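You operate a simulated robot arm through the tools that you are given. There is no shell and no other tool. Be economical: measure what you need, move in short steps, check, and stop when the job is done.

The job below is to be done with a simulated robot arm. You get a single attempt, and the scene is never put back.

TASK
Pour about 120 ml of water from the jug into the green tumbler on the coaster.
Fine: stand the tumbler on the coaster, then pour; jug back on its mat with its lid on. Set down upright: what you pick out, plastic jug.
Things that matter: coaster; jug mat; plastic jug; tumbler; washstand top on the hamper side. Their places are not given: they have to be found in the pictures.

It is judged by the outcome, as a careful person would: the job done as asked, and still so three seconds after it is handed in. It fails if anything else is knocked over, pushed out of place, dropped, spilled or broken. A push-on lid holds only when it is set on centred and level and pressed home; a screw cap is set on level and turned clockwise until tight.

THE ROBOT
A 7-joint arm with a two-finger parallel gripper, fixed in place. Base frame: the origin is at the foot of the arm, x ahead of it, y to its left, z up; the work surface is at about z = 854. Lengths are in mm, angles in degrees, forces in N, time in s.
With the tool pointing down near the work surface it reaches from about 300 to 740 mm from the base axis. Its first joint turns from -115.0 to 115.0 degrees. Payload 3.91 kg.
The TCP is the grasp point between the finger pads, 30 mm short of the fingertips. In the tool frame z runs along the fingers and y along their closing line. Largest opening 110 mm; finger width 20, thickness 10; the body of the gripper, 48 by 112 mm, starts 55 mm behind the TCP.
Orientation is that of the tool frame in the base frame, as a unit quaternion [x, y, z, w]. With the fingers straight down and closing along the base's y, the tool's x points along the base's -x, its y along +y and its z along -z.

THE INTERFACE
- The arm moves only by the tool apply_moves. Its argument "increments" is a list of rows, each a list of 2 entries, a list of its own where there are three numbers: the shift along the tool's x, y, z in m, then the turn, a rotation vector about the tool's x, y, z in degrees. In form: [[[dx, dy, dz], [rx, ry, rz]], ...]. A call has 1 to 20 rows; each row shifts and turns the commanded pose from where the row before left it, along the tool's axes as they then stand. "jaw" is the finger opening in m, from 0 to 0.11, set as the call begins (left out, the last holds). A row lasts 0.2 s, in which the tool goes at most 50 mm and 8.6 degrees; a call with a longer step from one row to the next is refused whole, and so is a gripper value outside its range. Where a pose cannot be reached the arm comes as near as it can. A force on the tool above 40 N (or 10 N above the force at the start of the call, whichever is more), or a blocked arm, ends the call early, and 0.2 s more pass. Each finger travels about 108 mm/s and halts on what it meets, pressing with about 28 N; the grip force reading is that of the motor and also rises with nothing between the fingers. The clock runs only during rows and for 0.2 s after the last one: add rows that do not move to give the fingers time. The reply holds the time, the measured pose of the TCP, the force on the tool along the base axes, the opening and the grip force, in the units named above and with some noise, with the torque about the TCP (base axes, N m) and any sound that the robot's microphone picked up.
- Cameras (640 x 400 px; columns grow to the right, rows downward): "scene" is fixed at [400.2, 649, 1499]; the picture's right is [-1.00, 0.02, 0.00], its down [0.01, 0.30, -0.95] and it looks along [-0.02, -0.95, -0.30] (base axes); focal length 340 px, centre (320, 200). "wrist" rides on the gripper at [72, 17, -103] in the tool frame; the picture's right is [-0.23, 0.97, 0.00], its down [-0.76, -0.18, -0.62] and it looks along [-0.61, -0.14, 0.78] (tool axes); focal length 222 px, centre (320, 200).
- capture(camera): a new picture of that camera. The clock stands still meanwhile.
- move_column(by): slides the trunk up (or, below 0, down) by that many mm; the arm rides with it, the base frame stays. It gives what a move gives, with no picture.
- measure_at(camera, pixels): for up to 12 pixels [column, row] of the newest picture of that camera ("zoom" is the newest enlarged one), the place [x, y, z] in the base frame of the surface seen there, good to about 2 mm. The clock stands still meanwhile.
- inspect(camera, box): a new picture of the part [left, top, right, bottom] of that camera's present view, enlarged. The clock stands still meanwhile.
- sign_off(): hands the job in; it is judged then, once.

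Work in short steps. Measure before you move; look again where a grasp or a placing could have gone wrong, and mend it. You have 80 turns and 54 pictures in all, those below and enlarged ones among them. Open the gripper and draw the arm clear of the work before you hand the job in, unless the task says otherwise; then end with one line.

The tools are called as name(argument=value, ...) on one line, values as JSON. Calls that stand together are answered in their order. apply_moves: Moves the arm, as the interface text tells. Its arguments: {"type":"object","properties":{"increments":{"type":"array"},"jaw":{"type":"number"}},"required":["increments"]} The other tools are called the same way: move_column (by) slides the trunk up or down; capture (camera) takes a picture; measure_at (camera, pixels) gives the place of the surface under pixels of a picture; inspect (camera, box) takes an enlarged picture of a part of a camera's view; sign_off () hands the job in.

At the start:

```text
time: 0.0
eef_pos: [105.9, -490.8, 1267.4]
tool_rot: [-0.001, 1.0, 0.0, 0.0]
contact_force: [0.8, -0.5, 0.2]
ft_torque: [0.01, 0.01, -0.01]
width: 109.9
finger_force: 0.0
trunk travel left (down, up): [-875.0, 115.0]
```

scene: 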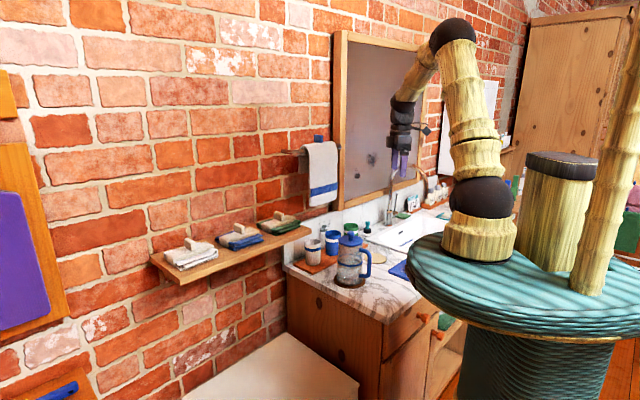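
wrist: 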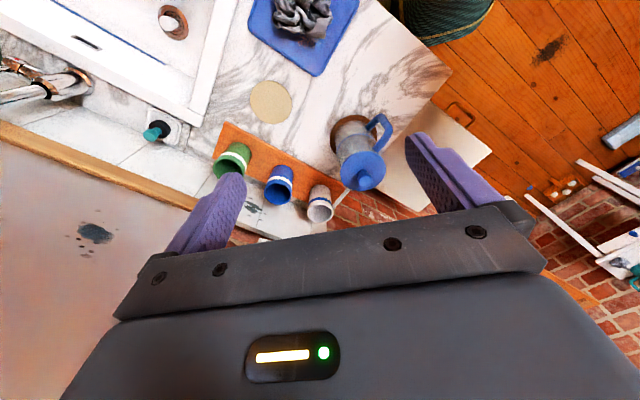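

The wrist view shows green tumbler near (232,158), blue (280,185), white (320,203), jug near (362,160), cork coaster (270,102). I enlarge both views.

inspect(camera="scene", box=[280, 180, 440, 300])

inspect(camera="wrist", box=[190, 60, 430, 240])

measure_at(camera="wrist", pixels=[[250, 100], [291, 102], [270, 82], [270, 122], [216, 160], [300, 130], [232, 170], [280, 197], [320, 210], [362, 170], [345, 120], [384, 122]])

```text
3.33 times, centred on (360, 240) of scene
```

zoom: 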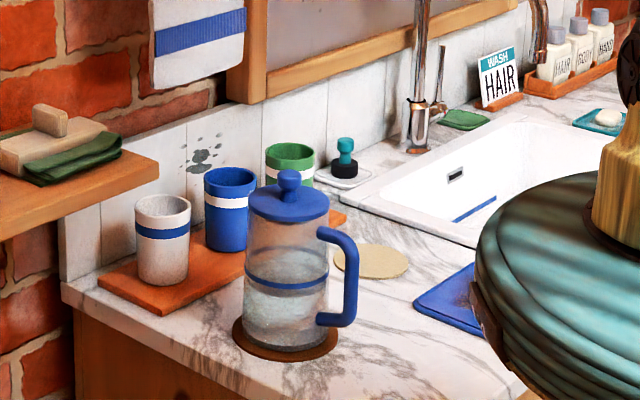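

```text
2.22 times, centred on (310, 150) of wrist
```

zoom: 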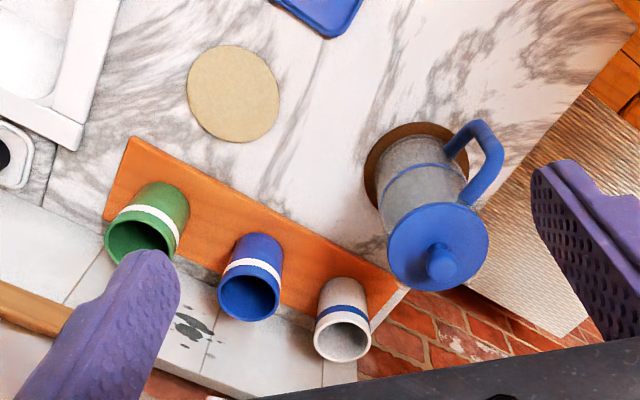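

```text
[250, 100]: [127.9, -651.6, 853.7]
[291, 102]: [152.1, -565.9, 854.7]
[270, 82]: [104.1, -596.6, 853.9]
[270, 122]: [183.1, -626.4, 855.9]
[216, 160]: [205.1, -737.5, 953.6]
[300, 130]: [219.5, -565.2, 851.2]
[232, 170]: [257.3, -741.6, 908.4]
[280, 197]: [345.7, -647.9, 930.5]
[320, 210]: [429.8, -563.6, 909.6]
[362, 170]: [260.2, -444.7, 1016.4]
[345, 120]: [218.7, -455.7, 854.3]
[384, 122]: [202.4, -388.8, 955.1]
```

Re-measuring in a zoomed scene view for jug and tumbler geometry (lid knob at zoom (288,185), lid rim, handle, mat, rims).

measure_at(camera="zoom", pixels=[[108, 225], [174, 228], [180, 190], [440, 258], [384, 275], [437, 282], [480, 178], [495, 145], [486, 215], [385, 140], [445, 125], [375, 190]])

inspect(camera="scene", box=[320, 210, 390, 295])

```text
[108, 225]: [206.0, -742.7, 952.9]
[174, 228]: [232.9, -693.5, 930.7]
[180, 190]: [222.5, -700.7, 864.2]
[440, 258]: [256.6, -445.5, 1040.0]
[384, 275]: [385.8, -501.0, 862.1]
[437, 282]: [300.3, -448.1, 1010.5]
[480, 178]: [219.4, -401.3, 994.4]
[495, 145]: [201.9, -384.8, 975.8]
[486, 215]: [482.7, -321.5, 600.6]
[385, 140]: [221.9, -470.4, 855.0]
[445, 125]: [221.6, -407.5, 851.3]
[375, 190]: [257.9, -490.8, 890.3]
```

```text
4.71 times, centred on (355, 252) of scene
```

zoom: 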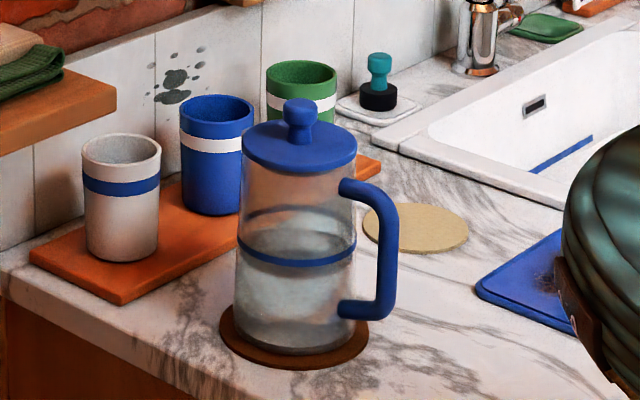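

Measuring lid, knob, handle, mat and water-level points in this zoom.

measure_at(camera="zoom", pixels=[[300, 103], [300, 140], [246, 150], [354, 152], [300, 168], [372, 190], [390, 215], [388, 300], [350, 312], [298, 345], [298, 255], [298, 300]])

measure_at(camera="scene", pixels=[[345, 288], [328, 281], [371, 283], [360, 288], [343, 226], [345, 262], [325, 256], [334, 242], [408, 258], [300, 280], [380, 300], [330, 280]])

```text
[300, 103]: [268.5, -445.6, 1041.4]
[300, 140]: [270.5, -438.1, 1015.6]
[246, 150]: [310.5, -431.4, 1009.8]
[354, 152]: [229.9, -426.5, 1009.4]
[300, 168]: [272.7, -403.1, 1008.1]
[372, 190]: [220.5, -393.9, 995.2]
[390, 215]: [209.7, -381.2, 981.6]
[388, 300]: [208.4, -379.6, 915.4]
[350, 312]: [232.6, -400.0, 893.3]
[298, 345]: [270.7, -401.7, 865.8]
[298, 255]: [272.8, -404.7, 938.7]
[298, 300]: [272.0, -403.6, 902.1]
```

```text
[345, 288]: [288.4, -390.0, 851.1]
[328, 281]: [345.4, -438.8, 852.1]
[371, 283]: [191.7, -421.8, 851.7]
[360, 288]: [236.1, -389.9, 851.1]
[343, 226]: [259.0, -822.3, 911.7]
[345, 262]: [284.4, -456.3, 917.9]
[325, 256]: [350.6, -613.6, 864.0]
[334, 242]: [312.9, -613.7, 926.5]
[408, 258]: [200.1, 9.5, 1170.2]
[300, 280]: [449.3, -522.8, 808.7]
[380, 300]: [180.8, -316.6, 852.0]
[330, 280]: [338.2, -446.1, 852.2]
```

Jug axis is about (270,-445) with handle toward azimuth ~133°, lid top z≈1015, knob to 1041. I need tumbler rims, counter edges, tap and hamper, so I zoom the wrist view again and measure.

inspect(camera="wrist", box=[190, 80, 430, 230])

measure_at(camera="wrist", pixels=[[60, 82], [90, 75], [10, 65], [150, 130], [158, 122], [170, 20], [325, 75], [405, 150], [450, 72], [440, 165], [300, 225], [235, 235]])

```text
2.67 times, centred on (310, 155) of wrist
```

zoom: 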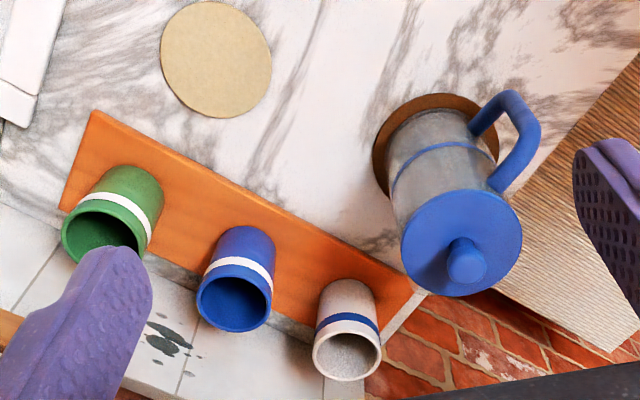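

```text
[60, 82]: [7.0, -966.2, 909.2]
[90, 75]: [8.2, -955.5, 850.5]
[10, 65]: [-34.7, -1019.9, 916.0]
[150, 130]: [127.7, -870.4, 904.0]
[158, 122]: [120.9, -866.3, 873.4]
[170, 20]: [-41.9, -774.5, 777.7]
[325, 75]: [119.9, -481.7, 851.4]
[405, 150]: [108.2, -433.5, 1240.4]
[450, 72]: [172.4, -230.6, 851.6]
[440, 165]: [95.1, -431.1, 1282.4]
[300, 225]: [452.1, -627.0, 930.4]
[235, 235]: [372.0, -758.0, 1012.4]
```

Now precise rims, tray and counter edge from this zoom.

measure_at(camera="zoom", pixels=[[64, 232], [147, 240], [105, 199], [125, 168], [199, 302], [270, 307], [235, 279], [235, 330], [560, 165], [500, 250], [635, 60], [66, 205]])

measure_at(camera="zoom", pixels=[[94, 113], [412, 290], [420, 295], [380, 110], [430, 97], [490, 125], [378, 170], [467, 262], [405, 240], [520, 235], [460, 195], [470, 295]])

measure_at(camera="zoom", pixels=[[478, 130], [510, 93], [540, 130], [505, 190], [525, 160], [162, 60], [271, 60], [215, 3], [215, 117], [570, 230], [600, 330], [390, 255]])

```text
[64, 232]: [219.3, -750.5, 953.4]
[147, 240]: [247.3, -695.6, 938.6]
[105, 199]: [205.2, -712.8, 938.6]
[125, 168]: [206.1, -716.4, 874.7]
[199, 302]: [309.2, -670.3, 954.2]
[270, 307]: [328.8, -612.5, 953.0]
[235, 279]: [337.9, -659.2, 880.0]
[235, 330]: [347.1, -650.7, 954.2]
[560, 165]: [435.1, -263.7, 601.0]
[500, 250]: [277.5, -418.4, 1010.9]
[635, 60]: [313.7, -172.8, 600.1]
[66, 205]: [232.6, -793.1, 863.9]
```

```text
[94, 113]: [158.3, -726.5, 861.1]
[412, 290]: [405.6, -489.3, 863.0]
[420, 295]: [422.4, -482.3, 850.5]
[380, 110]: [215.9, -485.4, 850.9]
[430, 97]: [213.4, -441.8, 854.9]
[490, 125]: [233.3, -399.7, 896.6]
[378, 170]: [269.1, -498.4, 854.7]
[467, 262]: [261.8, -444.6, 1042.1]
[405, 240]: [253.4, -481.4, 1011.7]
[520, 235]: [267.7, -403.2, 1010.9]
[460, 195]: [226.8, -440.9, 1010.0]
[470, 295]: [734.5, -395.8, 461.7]
```

```text
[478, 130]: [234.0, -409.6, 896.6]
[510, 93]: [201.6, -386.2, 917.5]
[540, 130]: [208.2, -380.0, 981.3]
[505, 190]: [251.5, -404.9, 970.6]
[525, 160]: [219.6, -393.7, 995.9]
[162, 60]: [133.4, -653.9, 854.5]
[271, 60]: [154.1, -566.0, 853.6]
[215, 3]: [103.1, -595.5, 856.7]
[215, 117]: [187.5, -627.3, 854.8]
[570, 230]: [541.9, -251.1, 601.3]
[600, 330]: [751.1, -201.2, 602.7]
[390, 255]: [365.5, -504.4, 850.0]
```

Tumbler centre ≈ (232,-723), rim z 953, radius ~31; coaster centre ≈ (144.5,-610.5); washstand end edge runs along x+y≈-59. I lower the trunk so the arm works closer to the surface, then move toward the green tumbler.

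move_column(by=-200)

```text
time: 2.2
eef_pos: [104.9, -492.0, 1067.6]
tool_rot: [-0.001, 1.0, 0.0, 0.001]
contact_force: [-0.5, -0.2, 0.2]
ft_torque: [0.01, -0.01, -0.02]
width: 110.0
finger_force: 0.0
trunk travel left (down, up): [-675.0, 315.0]
```

At (105,-492,1068). Moving above the green tumbler with orientation kept.

apply_moves(increments=[[[-0.0212, -0.033, 0], [0, 0, 0]], [[-0.0212, -0.033, 0], [0, 0, 0]], [[-0.0212, -0.033, 0], [0, 0, 0]], [[-0.0212, -0.033, 0], [0, 0, 0]], [[-0.0212, -0.033, 0], [0, 0, 0]], [[-0.0212, -0.033, 0], [0, 0, 0]], [[0, -0.033, 0], [0, 0, 0]], [[0, 0, 0], [0, 0, 0]]], jaw=0.11)

capture(camera="wrist")

```text
time: 4.0
eef_pos: [220.1, -662.8, 1061.6]
tool_rot: [0.0, 1.0, 0.0, 0.0]
contact_force: [0.0, -0.4, 0.3]
ft_torque: [0.02, 0.01, 0.03]
width: 110.0
finger_force: 0.2
out of reach, approached as far as the arm can: row 6, 7
trunk travel left (down, up): [-675.0, 315.0]
```

```text
47 pictures are left
```

wrist: 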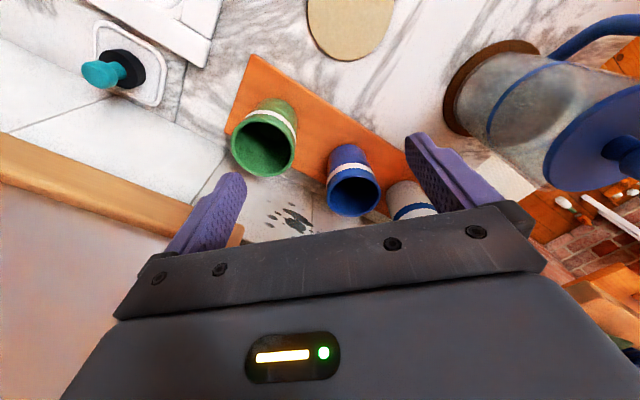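

The arm tops out at r≈698 here, so I need a lower trunk and maybe some outward tilt. First refine green rim from this picture (rim spans (232,150)–(297,150)).

measure_at(camera="wrist", pixels=[[232, 150], [296, 150], [263, 176], [255, 110], [328, 190], [376, 195], [355, 214], [263, 150], [120, 65], [345, 20], [390, 20], [320, 50]])

apply_moves(increments=[[[0, 0.04, -0.03], [0, 0, 0]], [[0, 0.04, -0.03], [0, 0, 0]], [[0, 0.04, -0.03], [0, 0, 0]], [[0, 0.03, -0.03], [0, 0, 0]], [[0, 0.0, -0.03], [0, 0, 0]], [[0, 0, 0], [0, 0, 0]]])

```text
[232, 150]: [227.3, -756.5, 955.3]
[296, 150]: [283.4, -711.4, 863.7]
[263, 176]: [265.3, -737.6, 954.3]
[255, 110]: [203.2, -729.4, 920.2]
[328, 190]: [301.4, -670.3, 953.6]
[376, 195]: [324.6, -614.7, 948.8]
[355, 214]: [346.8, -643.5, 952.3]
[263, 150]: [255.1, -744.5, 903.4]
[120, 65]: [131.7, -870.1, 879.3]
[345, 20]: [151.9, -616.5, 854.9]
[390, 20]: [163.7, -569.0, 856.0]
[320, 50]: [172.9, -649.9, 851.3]
```

```text
time: 5.4
eef_pos: [220.4, -511.4, 1212.9]
tool_rot: [0.0, 1.0, 0.001, 0.0]
contact_force: [0.1, -0.9, 0.4]
ft_torque: [-0.01, 0.02, -0.02]
width: 110.0
finger_force: 0.0
trunk travel left (down, up): [-675.0, 315.0]
```

Measured green centre ≈ (234,-725), radius 32. I shift to x=150 to be clear of the jug, then lower the trunk 200 more and reach out.

apply_moves(increments=[[[0.035, 0, 0], [0, 0, 0]], [[0.035, 0, 0], [0, 0, 0]], [[0, 0, 0], [0, 0, 0]]])

move_column(by=-200)

apply_moves(increments=[[[0, -0.04, 0], [0, 0, 0]], [[-0.014, -0.04, 0], [0, 0, 0]], [[-0.014, -0.04, 0], [0, 0, 0]], [[-0.014, -0.04, 0], [0, 0, 0]], [[-0.014, -0.027, 0], [0, 0, 0]], [[-0.014, -0.027, 0], [0, 0, 0]], [[-0.014, 0, 0], [0, 0, 0]], [[0, 0, 0], [0, 0, 0]]])

```text
time: 6.2
eef_pos: [150.6, -512.1, 1213.4]
tool_rot: [0.0, 1.0, 0.0, 0.0]
contact_force: [0.3, 0.2, 0.5]
ft_torque: [0.0, 0.03, 0.0]
width: 109.9
finger_force: 0.0
trunk travel left (down, up): [-675.0, 315.0]
```

```text
time: 8.3
eef_pos: [148.0, -511.2, 1012.1]
tool_rot: [0.0, 1.0, 0.0, 0.001]
contact_force: [-0.7, 0.1, -0.2]
ft_torque: [0.0, 0.01, 0.01]
width: 110.0
finger_force: 0.1
trunk travel left (down, up): [-475.0, 515.0]
```

```text
time: 10.1
eef_pos: [214.2, -610.6, 995.4]
tool_rot: [-0.001, 1.0, -0.001, 0.0]
contact_force: [0.0, -0.2, 0.1]
ft_torque: [-0.01, -0.01, 0.01]
width: 109.9
finger_force: 0.0
out of reach, approached as far as the arm can: row 3, 4, 5, 6
trunk travel left (down, up): [-475.0, 515.0]
```

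Reach got shorter: the shoulder is now too low. I raise the trunk 220, turn the tool so the fingers close tangentially (+72° about tool z), then tilt outward 24° about tool y to gain reach.

move_column(by=220)

apply_moves(increments=[[[0, 0, 0], [0, 0, 8]], [[0, 0, 0], [0, 0, 8]], [[0, 0, 0], [0, 0, 8]], [[0, 0, 0], [0, 0, 8]], [[0, 0, 0], [0, 0, 8]], [[0, 0, 0], [0, 0, 8]], [[0, 0, 0], [0, 0, 8]], [[0, 0, 0], [0, 0, 8]], [[0, 0, 0], [0, 0, 8]], [[0, 0, 0], [0, -8, 0]], [[0, 0, 0], [0, -8, 0]], [[0, 0, 0], [0, -8, 0]], [[0, 0, 0], [0, 0, 0]]])

```text
time: 12.5
eef_pos: [214.1, -610.3, 1218.0]
tool_rot: [-0.001, 1.0, 0.0, -0.001]
contact_force: [0.2, 0.3, 0.1]
ft_torque: [0.0, 0.01, -0.02]
width: 109.8
finger_force: 0.1
trunk travel left (down, up): [-695.0, 295.0]
```

```text
time: 15.3
eef_pos: [214.3, -609.7, 1216.2]
tool_rot: [0.575, 0.791, -0.122, 0.168]
contact_force: [0.1, -0.4, 0.2]
ft_torque: [0.03, -0.01, 0.0]
width: 110.0
finger_force: 0.0
trunk travel left (down, up): [-695.0, 295.0]
```

Orientation as intended (tool z ≈ (0.125,-0.386,-0.913)). Moving to a pre-grasp 110 mm back from the tumbler along the tool axis.

apply_moves(increments=[[[0.0025, -0.0028, 0.035], [0, 0, 0]], [[0.0025, -0.0028, 0.035], [0, 0, 0]], [[0.0025, -0.0028, 0.035], [0, 0, 0]], [[0.0025, -0.0028, 0.035], [0, 0, 0]], [[0.0025, -0.0028, 0.035], [0, 0, 0]], [[0.0025, -0.0028, 0.035], [0, 0, 0]], [[0, 0, 0], [0, 0, 0]]])

capture(camera="wrist")

```text
time: 16.9
eef_pos: [220.8, -684.2, 1017.7]
tool_rot: [0.575, 0.791, -0.122, 0.168]
contact_force: [-0.2, -0.3, -0.6]
ft_torque: [0.01, -0.04, -0.04]
width: 109.7
finger_force: 0.0
trunk travel left (down, up): [-695.0, 295.0]
```

```text
46 pictures are left
```

wrist: 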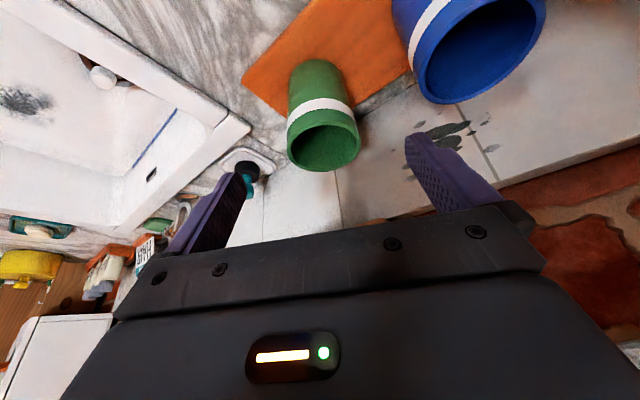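

The green tumbler is centred between the fingers at (323,145). I check the rim and the blue cup before advancing.

measure_at(camera="wrist", pixels=[[289, 146], [357, 146], [323, 169], [323, 108], [415, 75], [318, 85]])

```text
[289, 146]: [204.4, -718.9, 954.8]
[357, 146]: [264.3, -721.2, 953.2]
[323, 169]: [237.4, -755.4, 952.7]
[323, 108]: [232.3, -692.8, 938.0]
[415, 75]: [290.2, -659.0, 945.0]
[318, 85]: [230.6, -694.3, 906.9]
```

Centre confirmed (234.5,-724). Advancing 98 mm along the tool axis, then closing in the same place.

apply_moves(increments=[[[0.0005, 0.0005, 0.02], [0, 0, 0]], [[0.0005, 0, 0.02], [0, 0, 0]], [[0, 0, 0.02], [0, 0, 0]], [[0, 0, 0.02], [0, 0, 0]], [[0, 0, 0.018], [0, 0, 0]], [[0, 0, 0], [0, 0, 0]]])

apply_moves(increments=[[[0, 0, 0], [0, 0, 0]], [[0, 0, 0], [0, 0, 0]], [[0, 0, 0], [0, 0, 0]], [[0, 0, 0], [0, 0, 0]]], jaw=0.05)

```text
time: 18.3
eef_pos: [233.6, -722.1, 929.6]
tool_rot: [0.574, 0.792, -0.122, 0.168]
contact_force: [-1.2, 0.2, 0.2]
ft_torque: [0.01, -0.01, 0.01]
width: 110.0
finger_force: 0.0
trunk travel left (down, up): [-695.0, 295.0]
```

```text
time: 19.3
eef_pos: [232.3, -720.7, 929.5]
tool_rot: [0.575, 0.792, -0.122, 0.168]
contact_force: [0.1, 0.4, 1.7]
ft_torque: [0.03, -0.03, -0.02]
width: 61.3
finger_force: 28.2
trunk travel left (down, up): [-695.0, 295.0]
```

Gripped (61.3 mm, 28 N). Lift 60 mm straight up and carry over the coaster.

apply_moves(increments=[[[-0.0081, 0, -0.0183], [0, 0, 0]], [[-0.0081, 0, -0.0183], [0, 0, 0]], [[-0.0081, 0, -0.0183], [0, 0, 0]], [[0.0248, -0.0101, -0.011], [0, 0, 0]], [[0.0248, -0.0101, -0.011], [0, 0, 0]], [[0.0248, -0.0101, -0.011], [0, 0, 0]], [[0.0248, -0.0101, -0.011], [0, 0, 0]], [[0.0248, -0.0101, -0.011], [0, 0, 0]], [[0, 0, 0], [0, 0, 0]]])

capture(camera="wrist")

```text
time: 21.3
eef_pos: [142.5, -605.6, 988.6]
tool_rot: [0.575, 0.791, -0.122, 0.169]
contact_force: [0.4, 0.0, -1.4]
ft_torque: [0.02, -0.01, 0.01]
width: 61.3
finger_force: 27.5
trunk travel left (down, up): [-695.0, 295.0]
```

```text
45 pictures are left
```

wrist: 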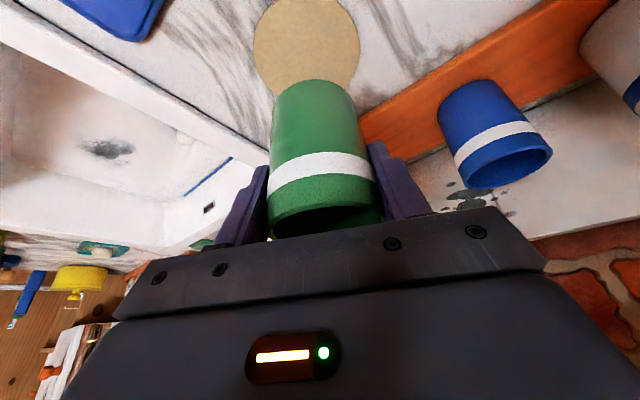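

Cup held upright over the coaster; measuring cup walls and coaster edge for offset.

measure_at(camera="wrist", pixels=[[317, 84], [318, 150], [273, 205], [378, 205], [256, 45], [357, 45], [305, 10], [264, 75], [356, 70]])

```text
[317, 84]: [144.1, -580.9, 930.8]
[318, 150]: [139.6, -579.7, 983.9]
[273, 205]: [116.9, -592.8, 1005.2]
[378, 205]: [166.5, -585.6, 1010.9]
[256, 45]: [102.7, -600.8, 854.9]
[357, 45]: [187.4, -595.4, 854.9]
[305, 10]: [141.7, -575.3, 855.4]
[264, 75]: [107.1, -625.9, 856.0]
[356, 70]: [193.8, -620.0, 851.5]
```

Cup centre ≈ (143,-611), well aligned. Lowering 62 mm, then creeping.

apply_moves(increments=[[[0.0081, 0, 0.0183], [0, 0, 0]], [[0.0081, 0, 0.0183], [0, 0, 0]], [[0.0061, 0, 0.0137], [0, 0, 0]], [[0.0028, 0, 0.0064], [0, 0, 0]], [[0, 0, 0], [0, 0, 0]]])

inspect(camera="scene", box=[330, 215, 410, 265])

```text
time: 22.5
eef_pos: [143.4, -606.9, 926.7]
tool_rot: [0.574, 0.791, -0.123, 0.169]
contact_force: [0.0, 0.1, -1.5]
ft_torque: [0.02, -0.02, -0.02]
width: 61.1
finger_force: 28.1
trunk travel left (down, up): [-695.0, 295.0]
```

```text
8.00 times, centred on (370, 240) of scene
```

zoom: 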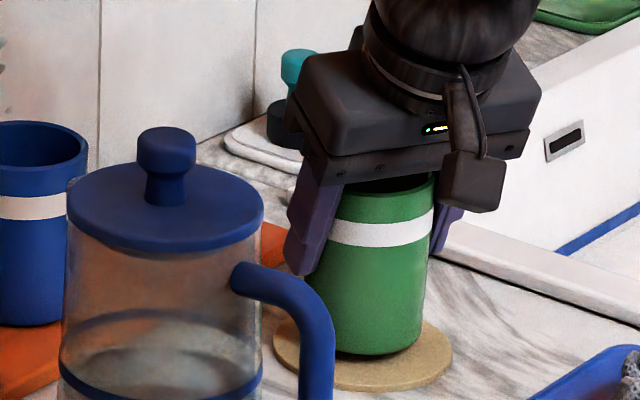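

Nearly down and centred. Creeping 2 mm at a time until contact force shows.

apply_moves(increments=[[[0.0008, 0, 0.0018], [0, 0, 0]], [[0.0008, 0, 0.0018], [0, 0, 0]], [[0, 0, 0], [0, 0, 0]]])

```text
time: 23.3
eef_pos: [143.5, -607.6, 922.9]
tool_rot: [0.575, 0.791, -0.122, 0.168]
contact_force: [-0.4, 0.3, -0.7]
ft_torque: [0.0, 0.01, 0.0]
width: 61.1
finger_force: 27.9
trunk travel left (down, up): [-695.0, 295.0]
```

apply_moves(increments=[[[0.0006, 0, 0.0014], [0, 0, 0]], [[0.0006, 0, 0.0014], [0, 0, 0]], [[0, 0, 0], [0, 0, 0]]])

```text
time: 24.1
eef_pos: [142.2, -608.4, 921.3]
tool_rot: [0.575, 0.791, -0.123, 0.169]
contact_force: [0.3, 3.4, 9.7]
ft_torque: [0.31, -0.23, 0.05]
width: 61.0
finger_force: 27.6
trunk travel left (down, up): [-695.0, 295.0]
```

Contact (9.7 N up): cup is on the coaster. Open, and withdraw straight back along the tool axis.

apply_moves(increments=[[[0, 0, 0], [0, 0, 0]], [[0, 0, 0], [0, 0, 0]], [[0, 0, 0], [0, 0, 0]], [[0, 0, -0.02], [0, 0, 0]], [[0, 0, -0.03], [0, 0, 0]], [[0, 0, -0.04], [0, 0, 0]], [[0, 0, -0.04], [0, 0, 0]], [[0, 0, -0.04], [0, 0, 0]], [[0, 0, 0], [0, 0, 0]]], jaw=0.11)

capture(camera="wrist")

```text
time: 26.1
eef_pos: [119.9, -542.2, 1075.2]
tool_rot: [0.575, 0.791, -0.122, 0.168]
contact_force: [0.5, -0.5, 0.8]
ft_torque: [-0.03, 0.02, 0.02]
width: 110.1
finger_force: 0.1
trunk travel left (down, up): [-695.0, 295.0]
```

```text
43 pictures are left
```

wrist: 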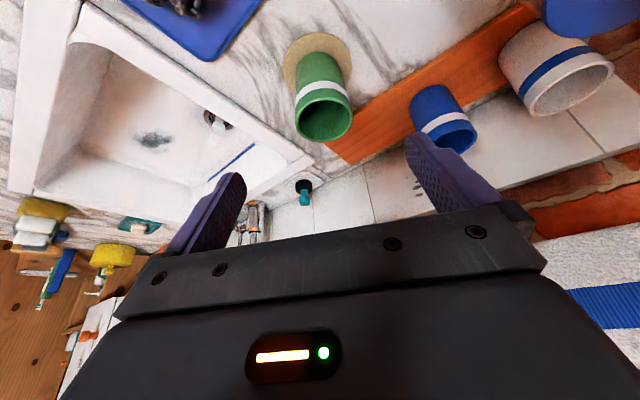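

Tumbler stands on the coaster. Before taking the jug I test the pour orientation empty-handed: untilt, yaw −102° about tool z, then tilt +65° about tool y, high up; also measure the tumbler rim.

measure_at(camera="wrist", pixels=[[297, 119], [351, 116], [325, 141], [318, 58], [285, 70], [352, 60], [318, 36]])

apply_moves(increments=[[[0, 0, -0.03], [0, 8, 0]], [[0, 0, -0.03], [0, 8, 0]], [[0, 0, -0.03], [0, 8, 0]], [[0, 0, 0], [0, 0, -8.5]], [[0, 0, 0], [0, 0, -8.5]], [[0, 0, 0], [0, 0, -8.5]], [[0, 0, 0], [0, 0, -8.5]], [[0, 0, 0], [0, 0, -8.5]], [[0, 0, 0], [0, 0, -8.5]], [[0, 0, 0], [0, 0, -8.5]], [[0, 0, 0], [0, 0, -8.5]], [[0, 0, 0], [0, 0, -8.5]], [[0, 0, 0], [0, 0, -8.5]], [[0, 0, 0], [0, 0, -8.5]], [[0, 0, 0], [0, 0, -8.5]], [[0, 0, 0], [0, 0, 0]]])

```text
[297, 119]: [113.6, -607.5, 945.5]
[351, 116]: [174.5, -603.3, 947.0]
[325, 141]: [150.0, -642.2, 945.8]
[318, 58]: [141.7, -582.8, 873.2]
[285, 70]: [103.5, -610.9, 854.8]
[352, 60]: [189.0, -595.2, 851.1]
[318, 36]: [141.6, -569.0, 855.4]
```

```text
time: 29.5
eef_pos: [114.2, -518.4, 1160.7]
tool_rot: [-0.259, 0.966, -0.001, 0.001]
contact_force: [0.5, 0.0, -0.1]
ft_torque: [0.02, -0.03, 0.02]
width: 110.0
finger_force: 0.0
trunk travel left (down, up): [-695.0, 295.0]
```

Yaw reached cleanly. Translate toward the pour location at z≈1100 and tilt 64°.

apply_moves(increments=[[[0.0193, -0.0235, 0.015], [0, 0, 0]], [[0.0193, -0.0235, 0.015], [0, 0, 0]], [[0.0193, -0.0235, 0.015], [0, 0, 0]], [[0.0193, -0.0235, 0.015], [0, 0, 0]], [[0, 0, 0], [0, 8, 0]], [[0, 0, 0], [0, 8, 0]], [[0, 0, 0], [0, 8, 0]], [[0, 0, 0], [0, 8, 0]], [[0, 0, 0], [0, 8, 0]], [[0, 0, 0], [0, 8, 0]], [[0, 0, 0], [0, 8, 0]], [[0, 0, 0], [0, 8, 0]], [[0, 0, 0], [0, 0, 0]]])

capture(camera="scene")

```text
time: 32.3
eef_pos: [94.0, -639.5, 1100.7]
tool_rot: [-0.22, 0.818, -0.138, -0.513]
contact_force: [0.2, -0.4, 0.4]
ft_torque: [-0.01, -0.02, 0.0]
width: 109.7
finger_force: 0.0
trunk travel left (down, up): [-695.0, 295.0]
```

```text
42 pictures are left
```

scene: 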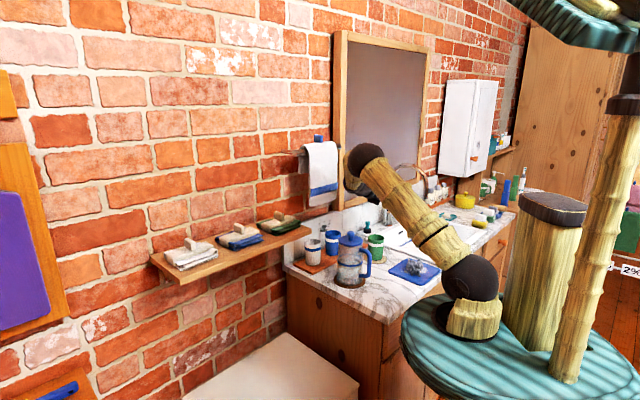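

The pour pose is reachable. Test the lower working height (90 mm down) too, still clear above the cup (rim 946).

apply_moves(increments=[[[-0.027, 0, 0.0131], [0, 0, 0]], [[-0.027, 0, 0.0131], [0, 0, 0]], [[-0.027, 0, 0.0131], [0, 0, 0]], [[0, 0, 0], [0, 8, 0]], [[0, 0, 0], [0, 8, 0]], [[0, 0, 0], [0, 0, 0]]])

```text
time: 33.7
eef_pos: [93.5, -638.4, 1010.1]
tool_rot: [-0.198, 0.74, -0.166, -0.622]
contact_force: [0.0, -0.3, 0.0]
ft_torque: [0.03, 0.0, 0.0]
width: 110.3
finger_force: 0.0
trunk travel left (down, up): [-695.0, 295.0]
```

Works. Untilt, rise, and move over the jug at z≈1110, then yaw so tool x points along the handle (azimuth 133°).

apply_moves(increments=[[[0, 0, 0], [0, -8, 0]], [[0, 0, 0], [0, -8, 0]], [[0, 0, 0], [0, -8, 0]], [[0, 0, 0], [0, -8, 0]], [[0, 0, 0], [0, -8, 0]], [[0, 0, 0], [0, -8, 0]], [[0, 0, 0], [0, -8, 0]], [[0, 0, 0], [0, -8, 0]], [[0, 0, 0], [0, -8, 0]], [[0, 0, 0], [0, -8, 0]], [[0, 0, -0.04], [0, 0, 0]], [[0, 0, -0.04], [0, 0, 0]], [[0, 0, -0.04], [0, 0, 0]], [[0, 0, 0], [0, 0, 0]]])

apply_moves(increments=[[[-0.0413, 0.0137, 0], [0, 0, 0]], [[-0.0413, 0.0137, 0], [0, 0, 0]], [[-0.0413, 0.0137, 0], [0, 0, 0]], [[-0.0413, 0.0137, 0], [0, 0, 0]], [[-0.0413, 0.0137, 0], [0, 0, 0]], [[-0.0413, 0.0137, 0], [0, 0, 0]], [[0, 0, 0], [0, 0, 7.7]], [[0, 0, 0], [0, 0, 7.7]], [[0, 0, 0], [0, 0, 7.7]], [[0, 0, 0], [0, 0, 7.7]], [[0, 0, 0], [0, 0, 7.7]], [[0, 0, 0], [0, 0, 7.7]], [[0, 0, 0], [0, 0, 7.7]], [[0, 0, 0], [0, 0, 7.7]], [[0, 0, 0], [0, 0, 7.7]], [[0, 0, 0], [0, 0, 7.7]], [[0, 0, 0], [0, 0, 0]]])

capture(camera="wrist")

```text
time: 36.7
eef_pos: [93.8, -639.8, 1132.0]
tool_rot: [-0.259, 0.966, 0.0, 0.001]
contact_force: [1.2, -0.4, 0.9]
ft_torque: [0.01, 0.0, -0.02]
width: 110.0
finger_force: 0.1
trunk travel left (down, up): [-695.0, 295.0]
```

```text
time: 40.3
eef_pos: [267.2, -443.1, 1131.1]
tool_rot: [0.4, 0.917, 0.0, 0.0]
contact_force: [-0.2, -0.7, -0.2]
ft_torque: [0.0, -0.02, 0.06]
width: 110.2
finger_force: 0.1
trunk travel left (down, up): [-695.0, 295.0]
```

```text
41 pictures are left
```

wrist: 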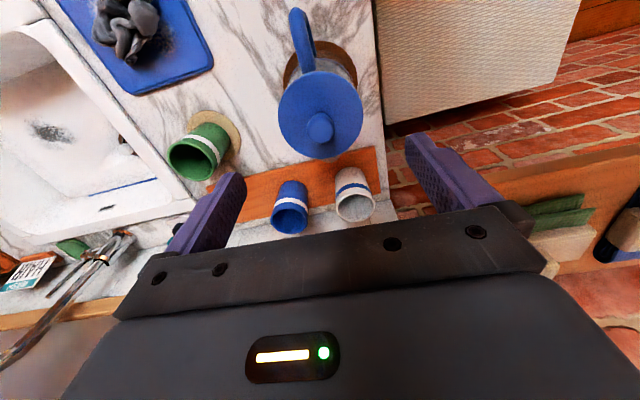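

Good view. Measuring lid edges, knob, handle and candidate lid spot on the free marble at top (350,20).

measure_at(camera="wrist", pixels=[[282, 113], [359, 113], [320, 76], [320, 153], [320, 128], [308, 126], [332, 126], [299, 15], [303, 50], [350, 25], [372, 40], [370, 140]])

inspect(camera="wrist", box=[250, 0, 400, 180])

```text
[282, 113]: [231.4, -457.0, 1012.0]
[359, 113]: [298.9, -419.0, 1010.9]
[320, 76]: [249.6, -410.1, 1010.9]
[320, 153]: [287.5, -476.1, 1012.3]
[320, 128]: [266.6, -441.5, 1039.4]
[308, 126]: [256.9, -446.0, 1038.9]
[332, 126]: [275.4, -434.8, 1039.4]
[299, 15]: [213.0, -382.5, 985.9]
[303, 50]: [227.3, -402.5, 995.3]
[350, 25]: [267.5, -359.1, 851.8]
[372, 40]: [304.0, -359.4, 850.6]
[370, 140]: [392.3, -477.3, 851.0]
```

```text
2.22 times, centred on (325, 90) of wrist
```

zoom: 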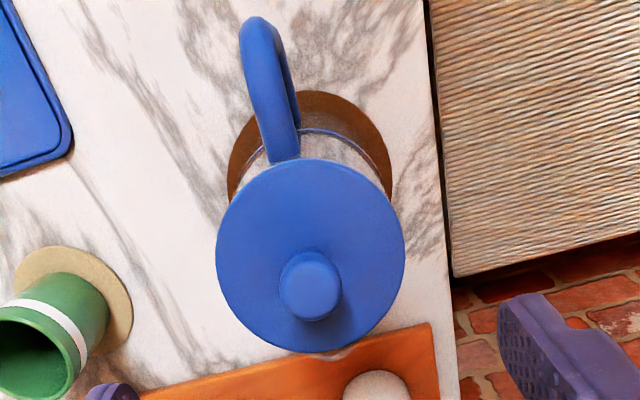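

Lid/knob centre ≈ (266.5,-441). Lower to the knob with jaws 50 mm (fingertips at ~1019), then close.

apply_moves(increments=[[[0.0017, 0.0006, 0.02], [0, 0, 0]], [[0, 0, 0.025], [0, 0, 0]], [[0, 0, 0.025], [0, 0, 0]], [[0, 0, 0.011], [0, 0, 0]], [[0, 0, 0], [0, 0, 0]]], jaw=0.05)

inspect(camera="scene", box=[310, 190, 400, 290])

```text
time: 41.5
eef_pos: [265.5, -441.3, 1047.8]
tool_rot: [0.399, 0.917, -0.001, 0.0]
contact_force: [0.8, -0.4, 0.0]
ft_torque: [0.0, 0.04, 0.0]
width: 50.1
finger_force: 0.1
trunk travel left (down, up): [-695.0, 295.0]
```

```text
4.00 times, centred on (355, 240) of scene
```

zoom: 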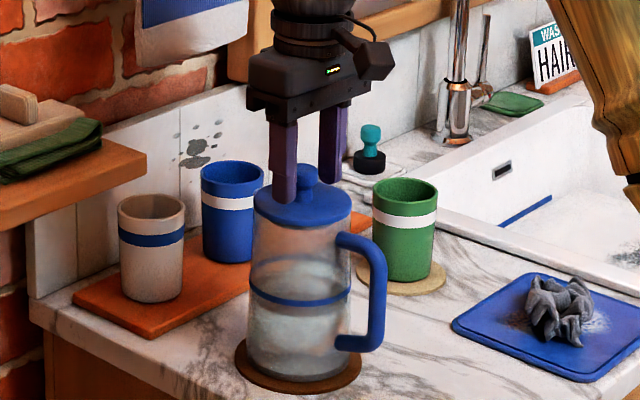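

Fingers straddle the knob. Close, then pull up in small steps watching force.

apply_moves(increments=[[[0, 0, 0], [0, 0, 0]], [[0, 0, 0], [0, 0, 0]], [[0, 0, 0], [0, 0, 0]]], jaw=0.01)

apply_moves(increments=[[[0, 0, -0.002], [0, 0, 0]], [[0, 0, -0.002], [0, 0, 0]], [[0, 0, 0], [0, 0, 0]]])

```text
time: 42.3
eef_pos: [265.4, -441.2, 1049.2]
tool_rot: [0.399, 0.917, 0.0, 0.001]
contact_force: [-0.1, 0.2, 0.8]
ft_torque: [0.0, 0.01, 0.0]
width: 24.0
finger_force: 27.9
trunk travel left (down, up): [-695.0, 295.0]
```

```text
time: 43.1
eef_pos: [265.7, -441.9, 1053.0]
tool_rot: [0.399, 0.917, 0.0, 0.0]
contact_force: [-0.4, -0.2, 0.0]
ft_torque: [-0.02, -0.02, -0.01]
width: 23.9
finger_force: 28.2
trunk travel left (down, up): [-695.0, 295.0]
```

No load: lid seems free (or slipping). Lift 40 mm more and look.

apply_moves(increments=[[[0, 0, -0.01], [0, 0, 0]], [[0, 0, -0.015], [0, 0, 0]], [[0, 0, -0.02], [0, 0, 0]], [[0, 0, 0], [0, 0, 0]]])

inspect(camera="scene", box=[310, 190, 400, 290])

```text
time: 44.1
eef_pos: [266.1, -441.3, 1098.9]
tool_rot: [0.399, 0.917, 0.0, 0.0]
contact_force: [-0.1, 0.3, -1.2]
ft_torque: [-0.01, 0.02, 0.02]
width: 24.0
finger_force: 27.9
trunk travel left (down, up): [-695.0, 295.0]
```

```text
4.00 times, centred on (355, 240) of scene
```

zoom: 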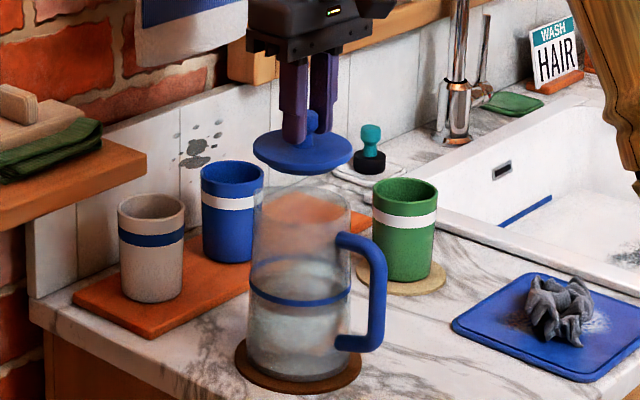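

Lid is off and held. Carry it to the free marble at about (190,-320), checking jug rim meanwhile.

measure_at(camera="zoom", pixels=[[258, 200], [350, 200], [300, 228], [300, 182], [300, 172], [257, 160], [352, 155], [300, 262], [300, 300]])

apply_moves(increments=[[[0.0352, 0.0066, 0], [0, 0, 0]], [[0.0352, 0.0066, 0], [0, 0, 0]], [[0.0352, 0.0066, 0], [0, 0, 0]], [[0.0352, 0.0066, 0], [0, 0, 0]], [[0, 0, 0.04], [0, 0, 0]], [[0, 0, 0.04], [0, 0, 0]], [[0, 0, 0.04], [0, 0, 0]], [[0, 0, 0.04], [0, 0, 0]], [[0, 0, 0], [0, 0, 0]]])

inspect(camera="scene", box=[310, 210, 410, 300])

```text
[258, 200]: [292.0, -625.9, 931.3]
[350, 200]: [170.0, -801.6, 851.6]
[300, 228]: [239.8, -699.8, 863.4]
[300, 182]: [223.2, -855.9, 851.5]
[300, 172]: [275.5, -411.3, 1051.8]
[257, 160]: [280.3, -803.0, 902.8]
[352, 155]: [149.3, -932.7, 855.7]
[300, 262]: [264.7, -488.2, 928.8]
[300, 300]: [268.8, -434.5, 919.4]
```

```text
time: 46.1
eef_pos: [187.9, -319.6, 939.1]
tool_rot: [0.399, 0.917, 0.0, 0.0]
contact_force: [1.1, 0.5, -1.2]
ft_torque: [0.0, 0.0, 0.04]
width: 24.1
finger_force: 27.8
trunk travel left (down, up): [-695.0, 295.0]
```

```text
4.44 times, centred on (360, 255) of scene
```

zoom: 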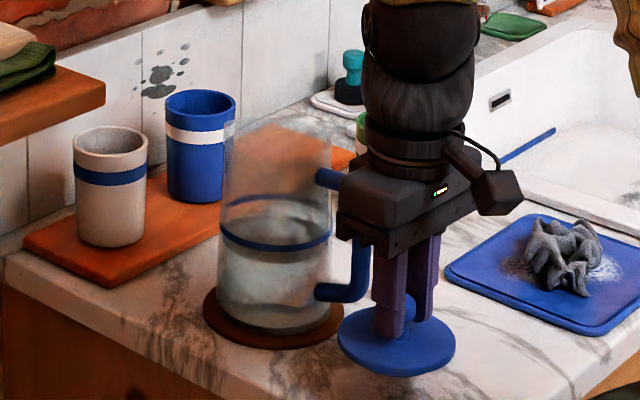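

Lid hovers over clear marble, clear of the handle. Lower in small steps until contact.

apply_moves(increments=[[[0, 0, 0.015], [0, 0, 0]], [[0, 0, 0.01], [0, 0, 0]], [[0, 0, 0.003], [0, 0, 0]], [[0, 0, 0.003], [0, 0, 0]], [[0, 0, 0], [0, 0, 0]]])

```text
time: 47.3
eef_pos: [189.3, -319.2, 908.1]
tool_rot: [0.399, 0.917, 0.0, 0.0]
contact_force: [-0.4, -0.5, 0.6]
ft_torque: [0.02, -0.02, 0.02]
width: 23.9
finger_force: 28.3
trunk travel left (down, up): [-695.0, 295.0]
```

apply_moves(increments=[[[0, 0, 0.002], [0, 0, 0]], [[0, 0, 0.002], [0, 0, 0]], [[0, 0, 0.002], [0, 0, 0]], [[0, 0, 0], [0, 0, 0]]])

inspect(camera="scene", box=[340, 240, 400, 300])

```text
time: 48.3
eef_pos: [189.4, -321.8, 903.8]
tool_rot: [0.399, 0.917, -0.002, 0.001]
contact_force: [1.0, -2.7, 21.5]
ft_torque: [-0.01, -0.01, -0.01]
width: 24.2
finger_force: 27.8
trunk travel left (down, up): [-695.0, 295.0]
```

```text
6.67 times, centred on (370, 270) of scene
```

zoom: 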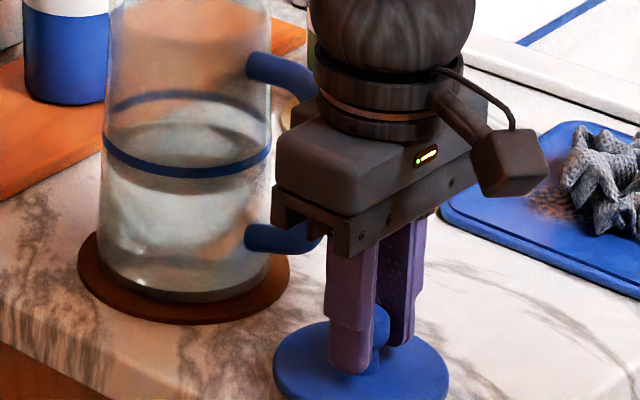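

Lid is down (21 N contact at TCP z 904). Release and rise 170 mm.

apply_moves(increments=[[[0, 0, -0.001], [0, 0, 0]], [[0, 0, 0], [0, 0, 0]], [[0, 0, 0], [0, 0, 0]], [[0, 0, -0.03], [0, 0, 0]], [[0, 0, -0.04], [0, 0, 0]], [[0, 0, -0.04], [0, 0, 0]], [[0, 0, -0.04], [0, 0, 0]], [[0, 0, -0.04], [0, 0, 0]], [[0, 0, -0.04], [0, 0, 0]], [[0, 0, 0], [0, 0, 0]]], jaw=0.06)

capture(camera="wrist")

```text
time: 50.5
eef_pos: [189.3, -320.6, 1132.6]
tool_rot: [0.398, 0.917, 0.0, 0.0]
contact_force: [0.2, -0.9, 0.0]
ft_torque: [-0.03, -0.03, -0.03]
width: 60.1
finger_force: 0.1
trunk travel left (down, up): [-695.0, 295.0]
```

```text
35 pictures are left
```

wrist: 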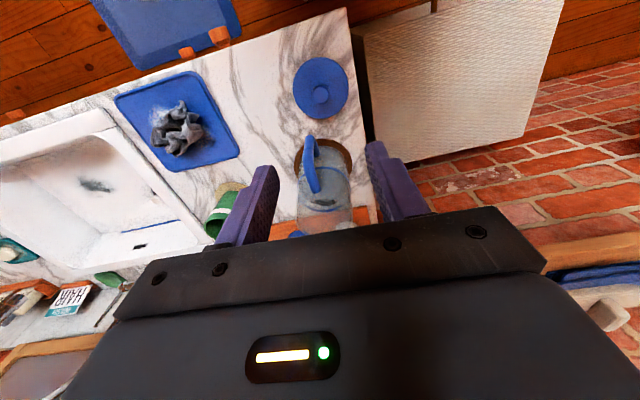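

Lid lies flat at (320,90). Go back over the jug, open fully, and descend to straddle the body to TCP z≈972.

apply_moves(increments=[[[-0.0353, -0.0064, 0], [0, 0, 0]], [[-0.0353, -0.0064, 0], [0, 0, 0]], [[-0.0353, -0.0064, 0], [0, 0, 0]], [[-0.0353, -0.0064, 0], [0, 0, 0]], [[0, 0, 0.03], [0, 0, 0]], [[0, 0, 0.03], [0, 0, 0]], [[0, 0, 0.02], [0, 0, 0]], [[0, 0, 0], [0, 0, 0]]], jaw=0.11)

capture(camera="wrist")

inspect(camera="scene", box=[310, 190, 410, 290])

```text
time: 52.3
eef_pos: [268.8, -440.0, 1053.3]
tool_rot: [0.399, 0.917, 0.0, 0.0]
contact_force: [-0.3, 0.8, 0.0]
ft_torque: [0.02, -0.01, 0.0]
width: 109.9
finger_force: 0.0
trunk travel left (down, up): [-695.0, 295.0]
```

```text
34 pictures are left
```

wrist: 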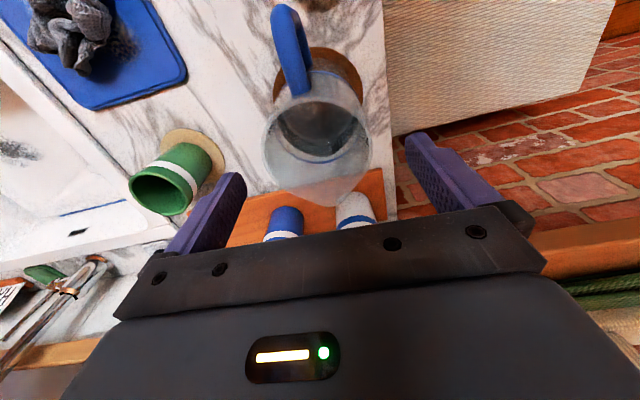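

```text
4.00 times, centred on (360, 240) of scene
```

zoom: 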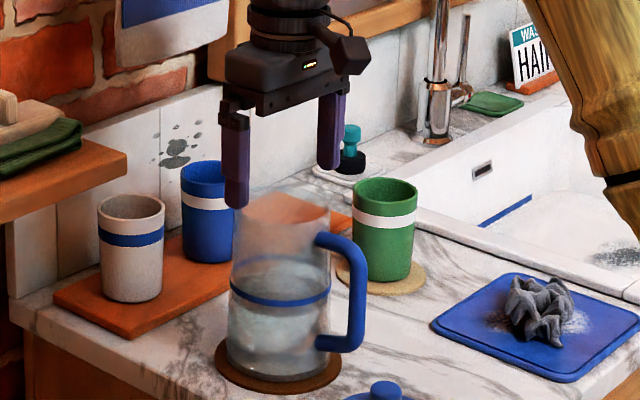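

Mouth centred between fingers (cols 263–371). Descend 80 mm.

apply_moves(increments=[[[0, 0, 0.02], [0, 0, 0]], [[0, 0, 0.02], [0, 0, 0]], [[0, 0, 0.02], [0, 0, 0]], [[0, 0, 0.02], [0, 0, 0]], [[0, 0, 0], [0, 0, 0]]])

inspect(camera="scene", box=[310, 190, 410, 290])

```text
time: 53.5
eef_pos: [268.1, -441.5, 973.0]
tool_rot: [0.398, 0.917, 0.0, 0.0]
contact_force: [0.3, 0.2, -0.9]
ft_torque: [0.02, 0.0, 0.0]
width: 110.2
finger_force: 0.0
trunk travel left (down, up): [-695.0, 295.0]
```

```text
4.00 times, centred on (360, 240) of scene
```

zoom: 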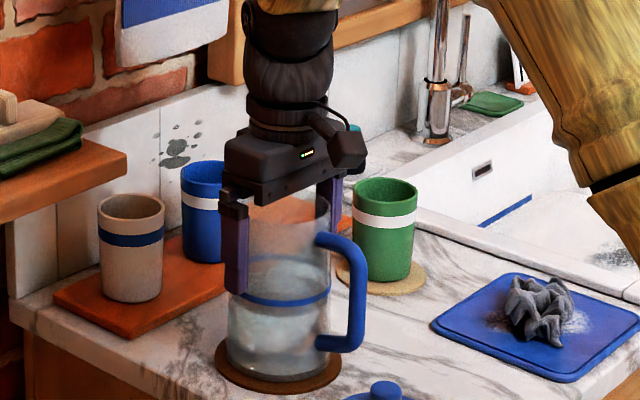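

Fingers straddle the body. Close, then lift 30 mm and read the weight.

apply_moves(increments=[[[0, 0, 0], [0, 0, 0]], [[0, 0, 0], [0, 0, 0]], [[0, 0, 0], [0, 0, 0]], [[0, 0, 0], [0, 0, 0]]], jaw=0.07)

apply_moves(increments=[[[0, 0, -0.004], [0, 0, 0]], [[0, 0, -0.008], [0, 0, 0]], [[0, 0, -0.01], [0, 0, 0]], [[0, 0, -0.01], [0, 0, 0]], [[0, 0, 0], [0, 0, 0]], [[0, 0, 0], [0, 0, 0]]])

inspect(camera="scene", box=[310, 190, 410, 290])

```text
time: 54.5
eef_pos: [268.0, -441.9, 973.2]
tool_rot: [0.398, 0.917, 0.0, 0.0]
contact_force: [-1.2, -1.3, -0.5]
ft_torque: [-0.29, 0.27, 0.01]
width: 84.8
finger_force: 27.8
trunk travel left (down, up): [-695.0, 295.0]
```

```text
time: 55.9
eef_pos: [267.2, -441.9, 1004.7]
tool_rot: [0.399, 0.917, 0.0, 0.0]
contact_force: [-0.1, 0.5, -6.8]
ft_torque: [-0.01, -0.01, -0.01]
width: 85.1
finger_force: 28.0
trunk travel left (down, up): [-695.0, 295.0]
```

```text
4.00 times, centred on (360, 240) of scene
```

zoom: 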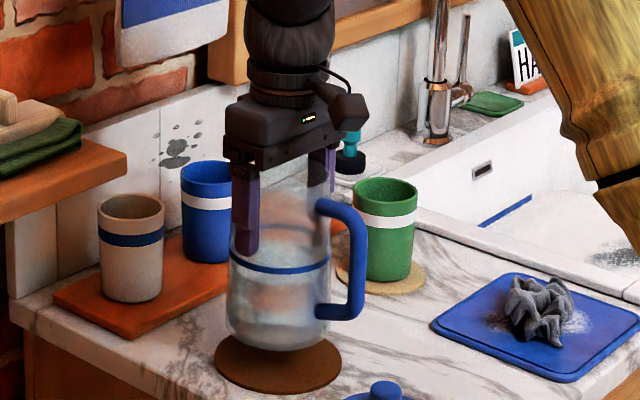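

Jug held (≈6.8 N, width 85), upright. Lift to z≈1100 and yaw −77° gently.

apply_moves(increments=[[[0, 0, -0.024], [0, 0, 0]], [[0, 0, -0.024], [0, 0, 0]], [[0, 0, -0.024], [0, 0, 0]], [[0, 0, -0.024], [0, 0, 0]], [[0, 0, 0], [0, 0, -6.4]], [[0, 0, 0], [0, 0, -6.4]], [[0, 0, 0], [0, 0, -6.4]], [[0, 0, 0], [0, 0, -6.4]], [[0, 0, 0], [0, 0, -6.4]], [[0, 0, 0], [0, 0, -6.4]], [[0, 0, 0], [0, 0, -6.4]], [[0, 0, 0], [0, 0, -6.4]], [[0, 0, 0], [0, 0, -6.4]], [[0, 0, 0], [0, 0, -6.4]], [[0, 0, 0], [0, 0, -6.4]], [[0, 0, 0], [0, 0, -6.6]], [[0, 0, 0], [0, 0, 0]]])

apply_moves(increments=[[[0.015, -0.005, 0], [0, 0, 0]], [[0.031, -0.0105, 0], [0, 0, 0]], [[0.031, -0.0105, 0], [0, 0, 0]], [[0.031, -0.0105, 0], [0, 0, 0]], [[0.031, -0.0105, 0], [0, 0, 0]], [[0.031, -0.0105, 0], [0, 0, 0]], [[0.031, -0.0105, 0], [0, 0, 0]], [[0.031, -0.0105, 0], [0, 0, 0]], [[0.016, -0.005, 0], [0, 0, 0]], [[0, 0, 0], [0, 0, 0]], [[0, 0, 0], [0, 0, 0]]])

capture(camera="scene")

```text
time: 59.5
eef_pos: [267.4, -441.0, 1100.5]
tool_rot: [-0.26, 0.966, 0.0, 0.0]
contact_force: [0.4, 0.0, -6.0]
ft_torque: [-0.01, 0.0, 0.01]
width: 84.6
finger_force: 28.5
trunk travel left (down, up): [-695.0, 295.0]
```

```text
time: 61.9
eef_pos: [93.6, -637.5, 1100.5]
tool_rot: [-0.259, 0.966, 0.002, 0.0]
contact_force: [-0.3, 0.3, -7.3]
ft_torque: [0.0, -0.02, -0.03]
width: 84.7
finger_force: 27.6
trunk travel left (down, up): [-695.0, 295.0]
```

```text
30 pictures are left
```

scene: 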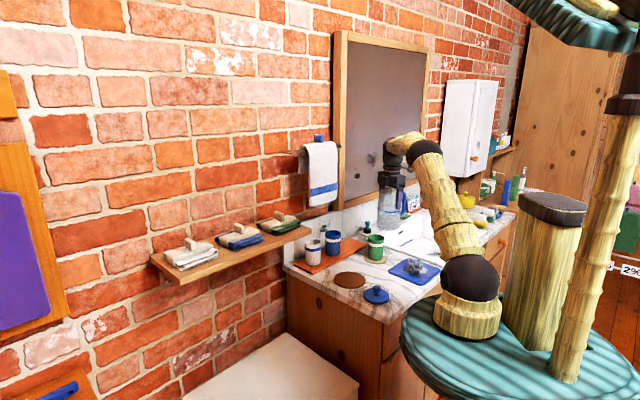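

Everything settled. Tilt 48° about tool y at height (no flow expected below ~58°) and look.

apply_moves(increments=[[[0, 0, 0], [0, 4, 0]], [[0, 0, 0], [0, 4, 0]], [[0, 0, 0], [0, 4, 0]], [[0, 0, 0], [0, 4, 0]], [[0, 0, 0], [0, 4, 0]], [[0, 0, 0], [0, 4, 0]], [[0, 0, 0], [0, 4, 0]], [[0, 0, 0], [0, 4, 0]], [[0, 0, 0], [0, 4, 0]], [[0, 0, 0], [0, 4, 0]], [[0, 0, 0], [0, 0, 0]]])

inspect(camera="scene", box=[340, 150, 450, 270])

capture(camera="wrist")

```text
time: 64.3
eef_pos: [94.5, -638.9, 1100.5]
tool_rot: [-0.242, 0.908, -0.088, -0.331]
contact_force: [0.5, -0.4, -6.1]
ft_torque: [0.19, -0.29, 0.03]
width: 84.7
finger_force: 28.0
trunk travel left (down, up): [-695.0, 295.0]
```

```text
3.33 times, centred on (395, 210) of scene
```

zoom: 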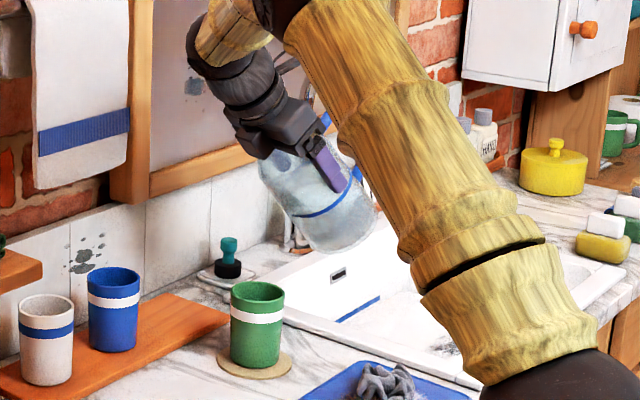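

```text
28 pictures are left
```

wrist: 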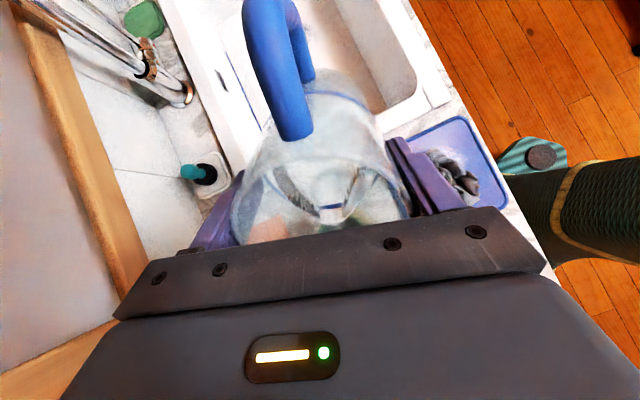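

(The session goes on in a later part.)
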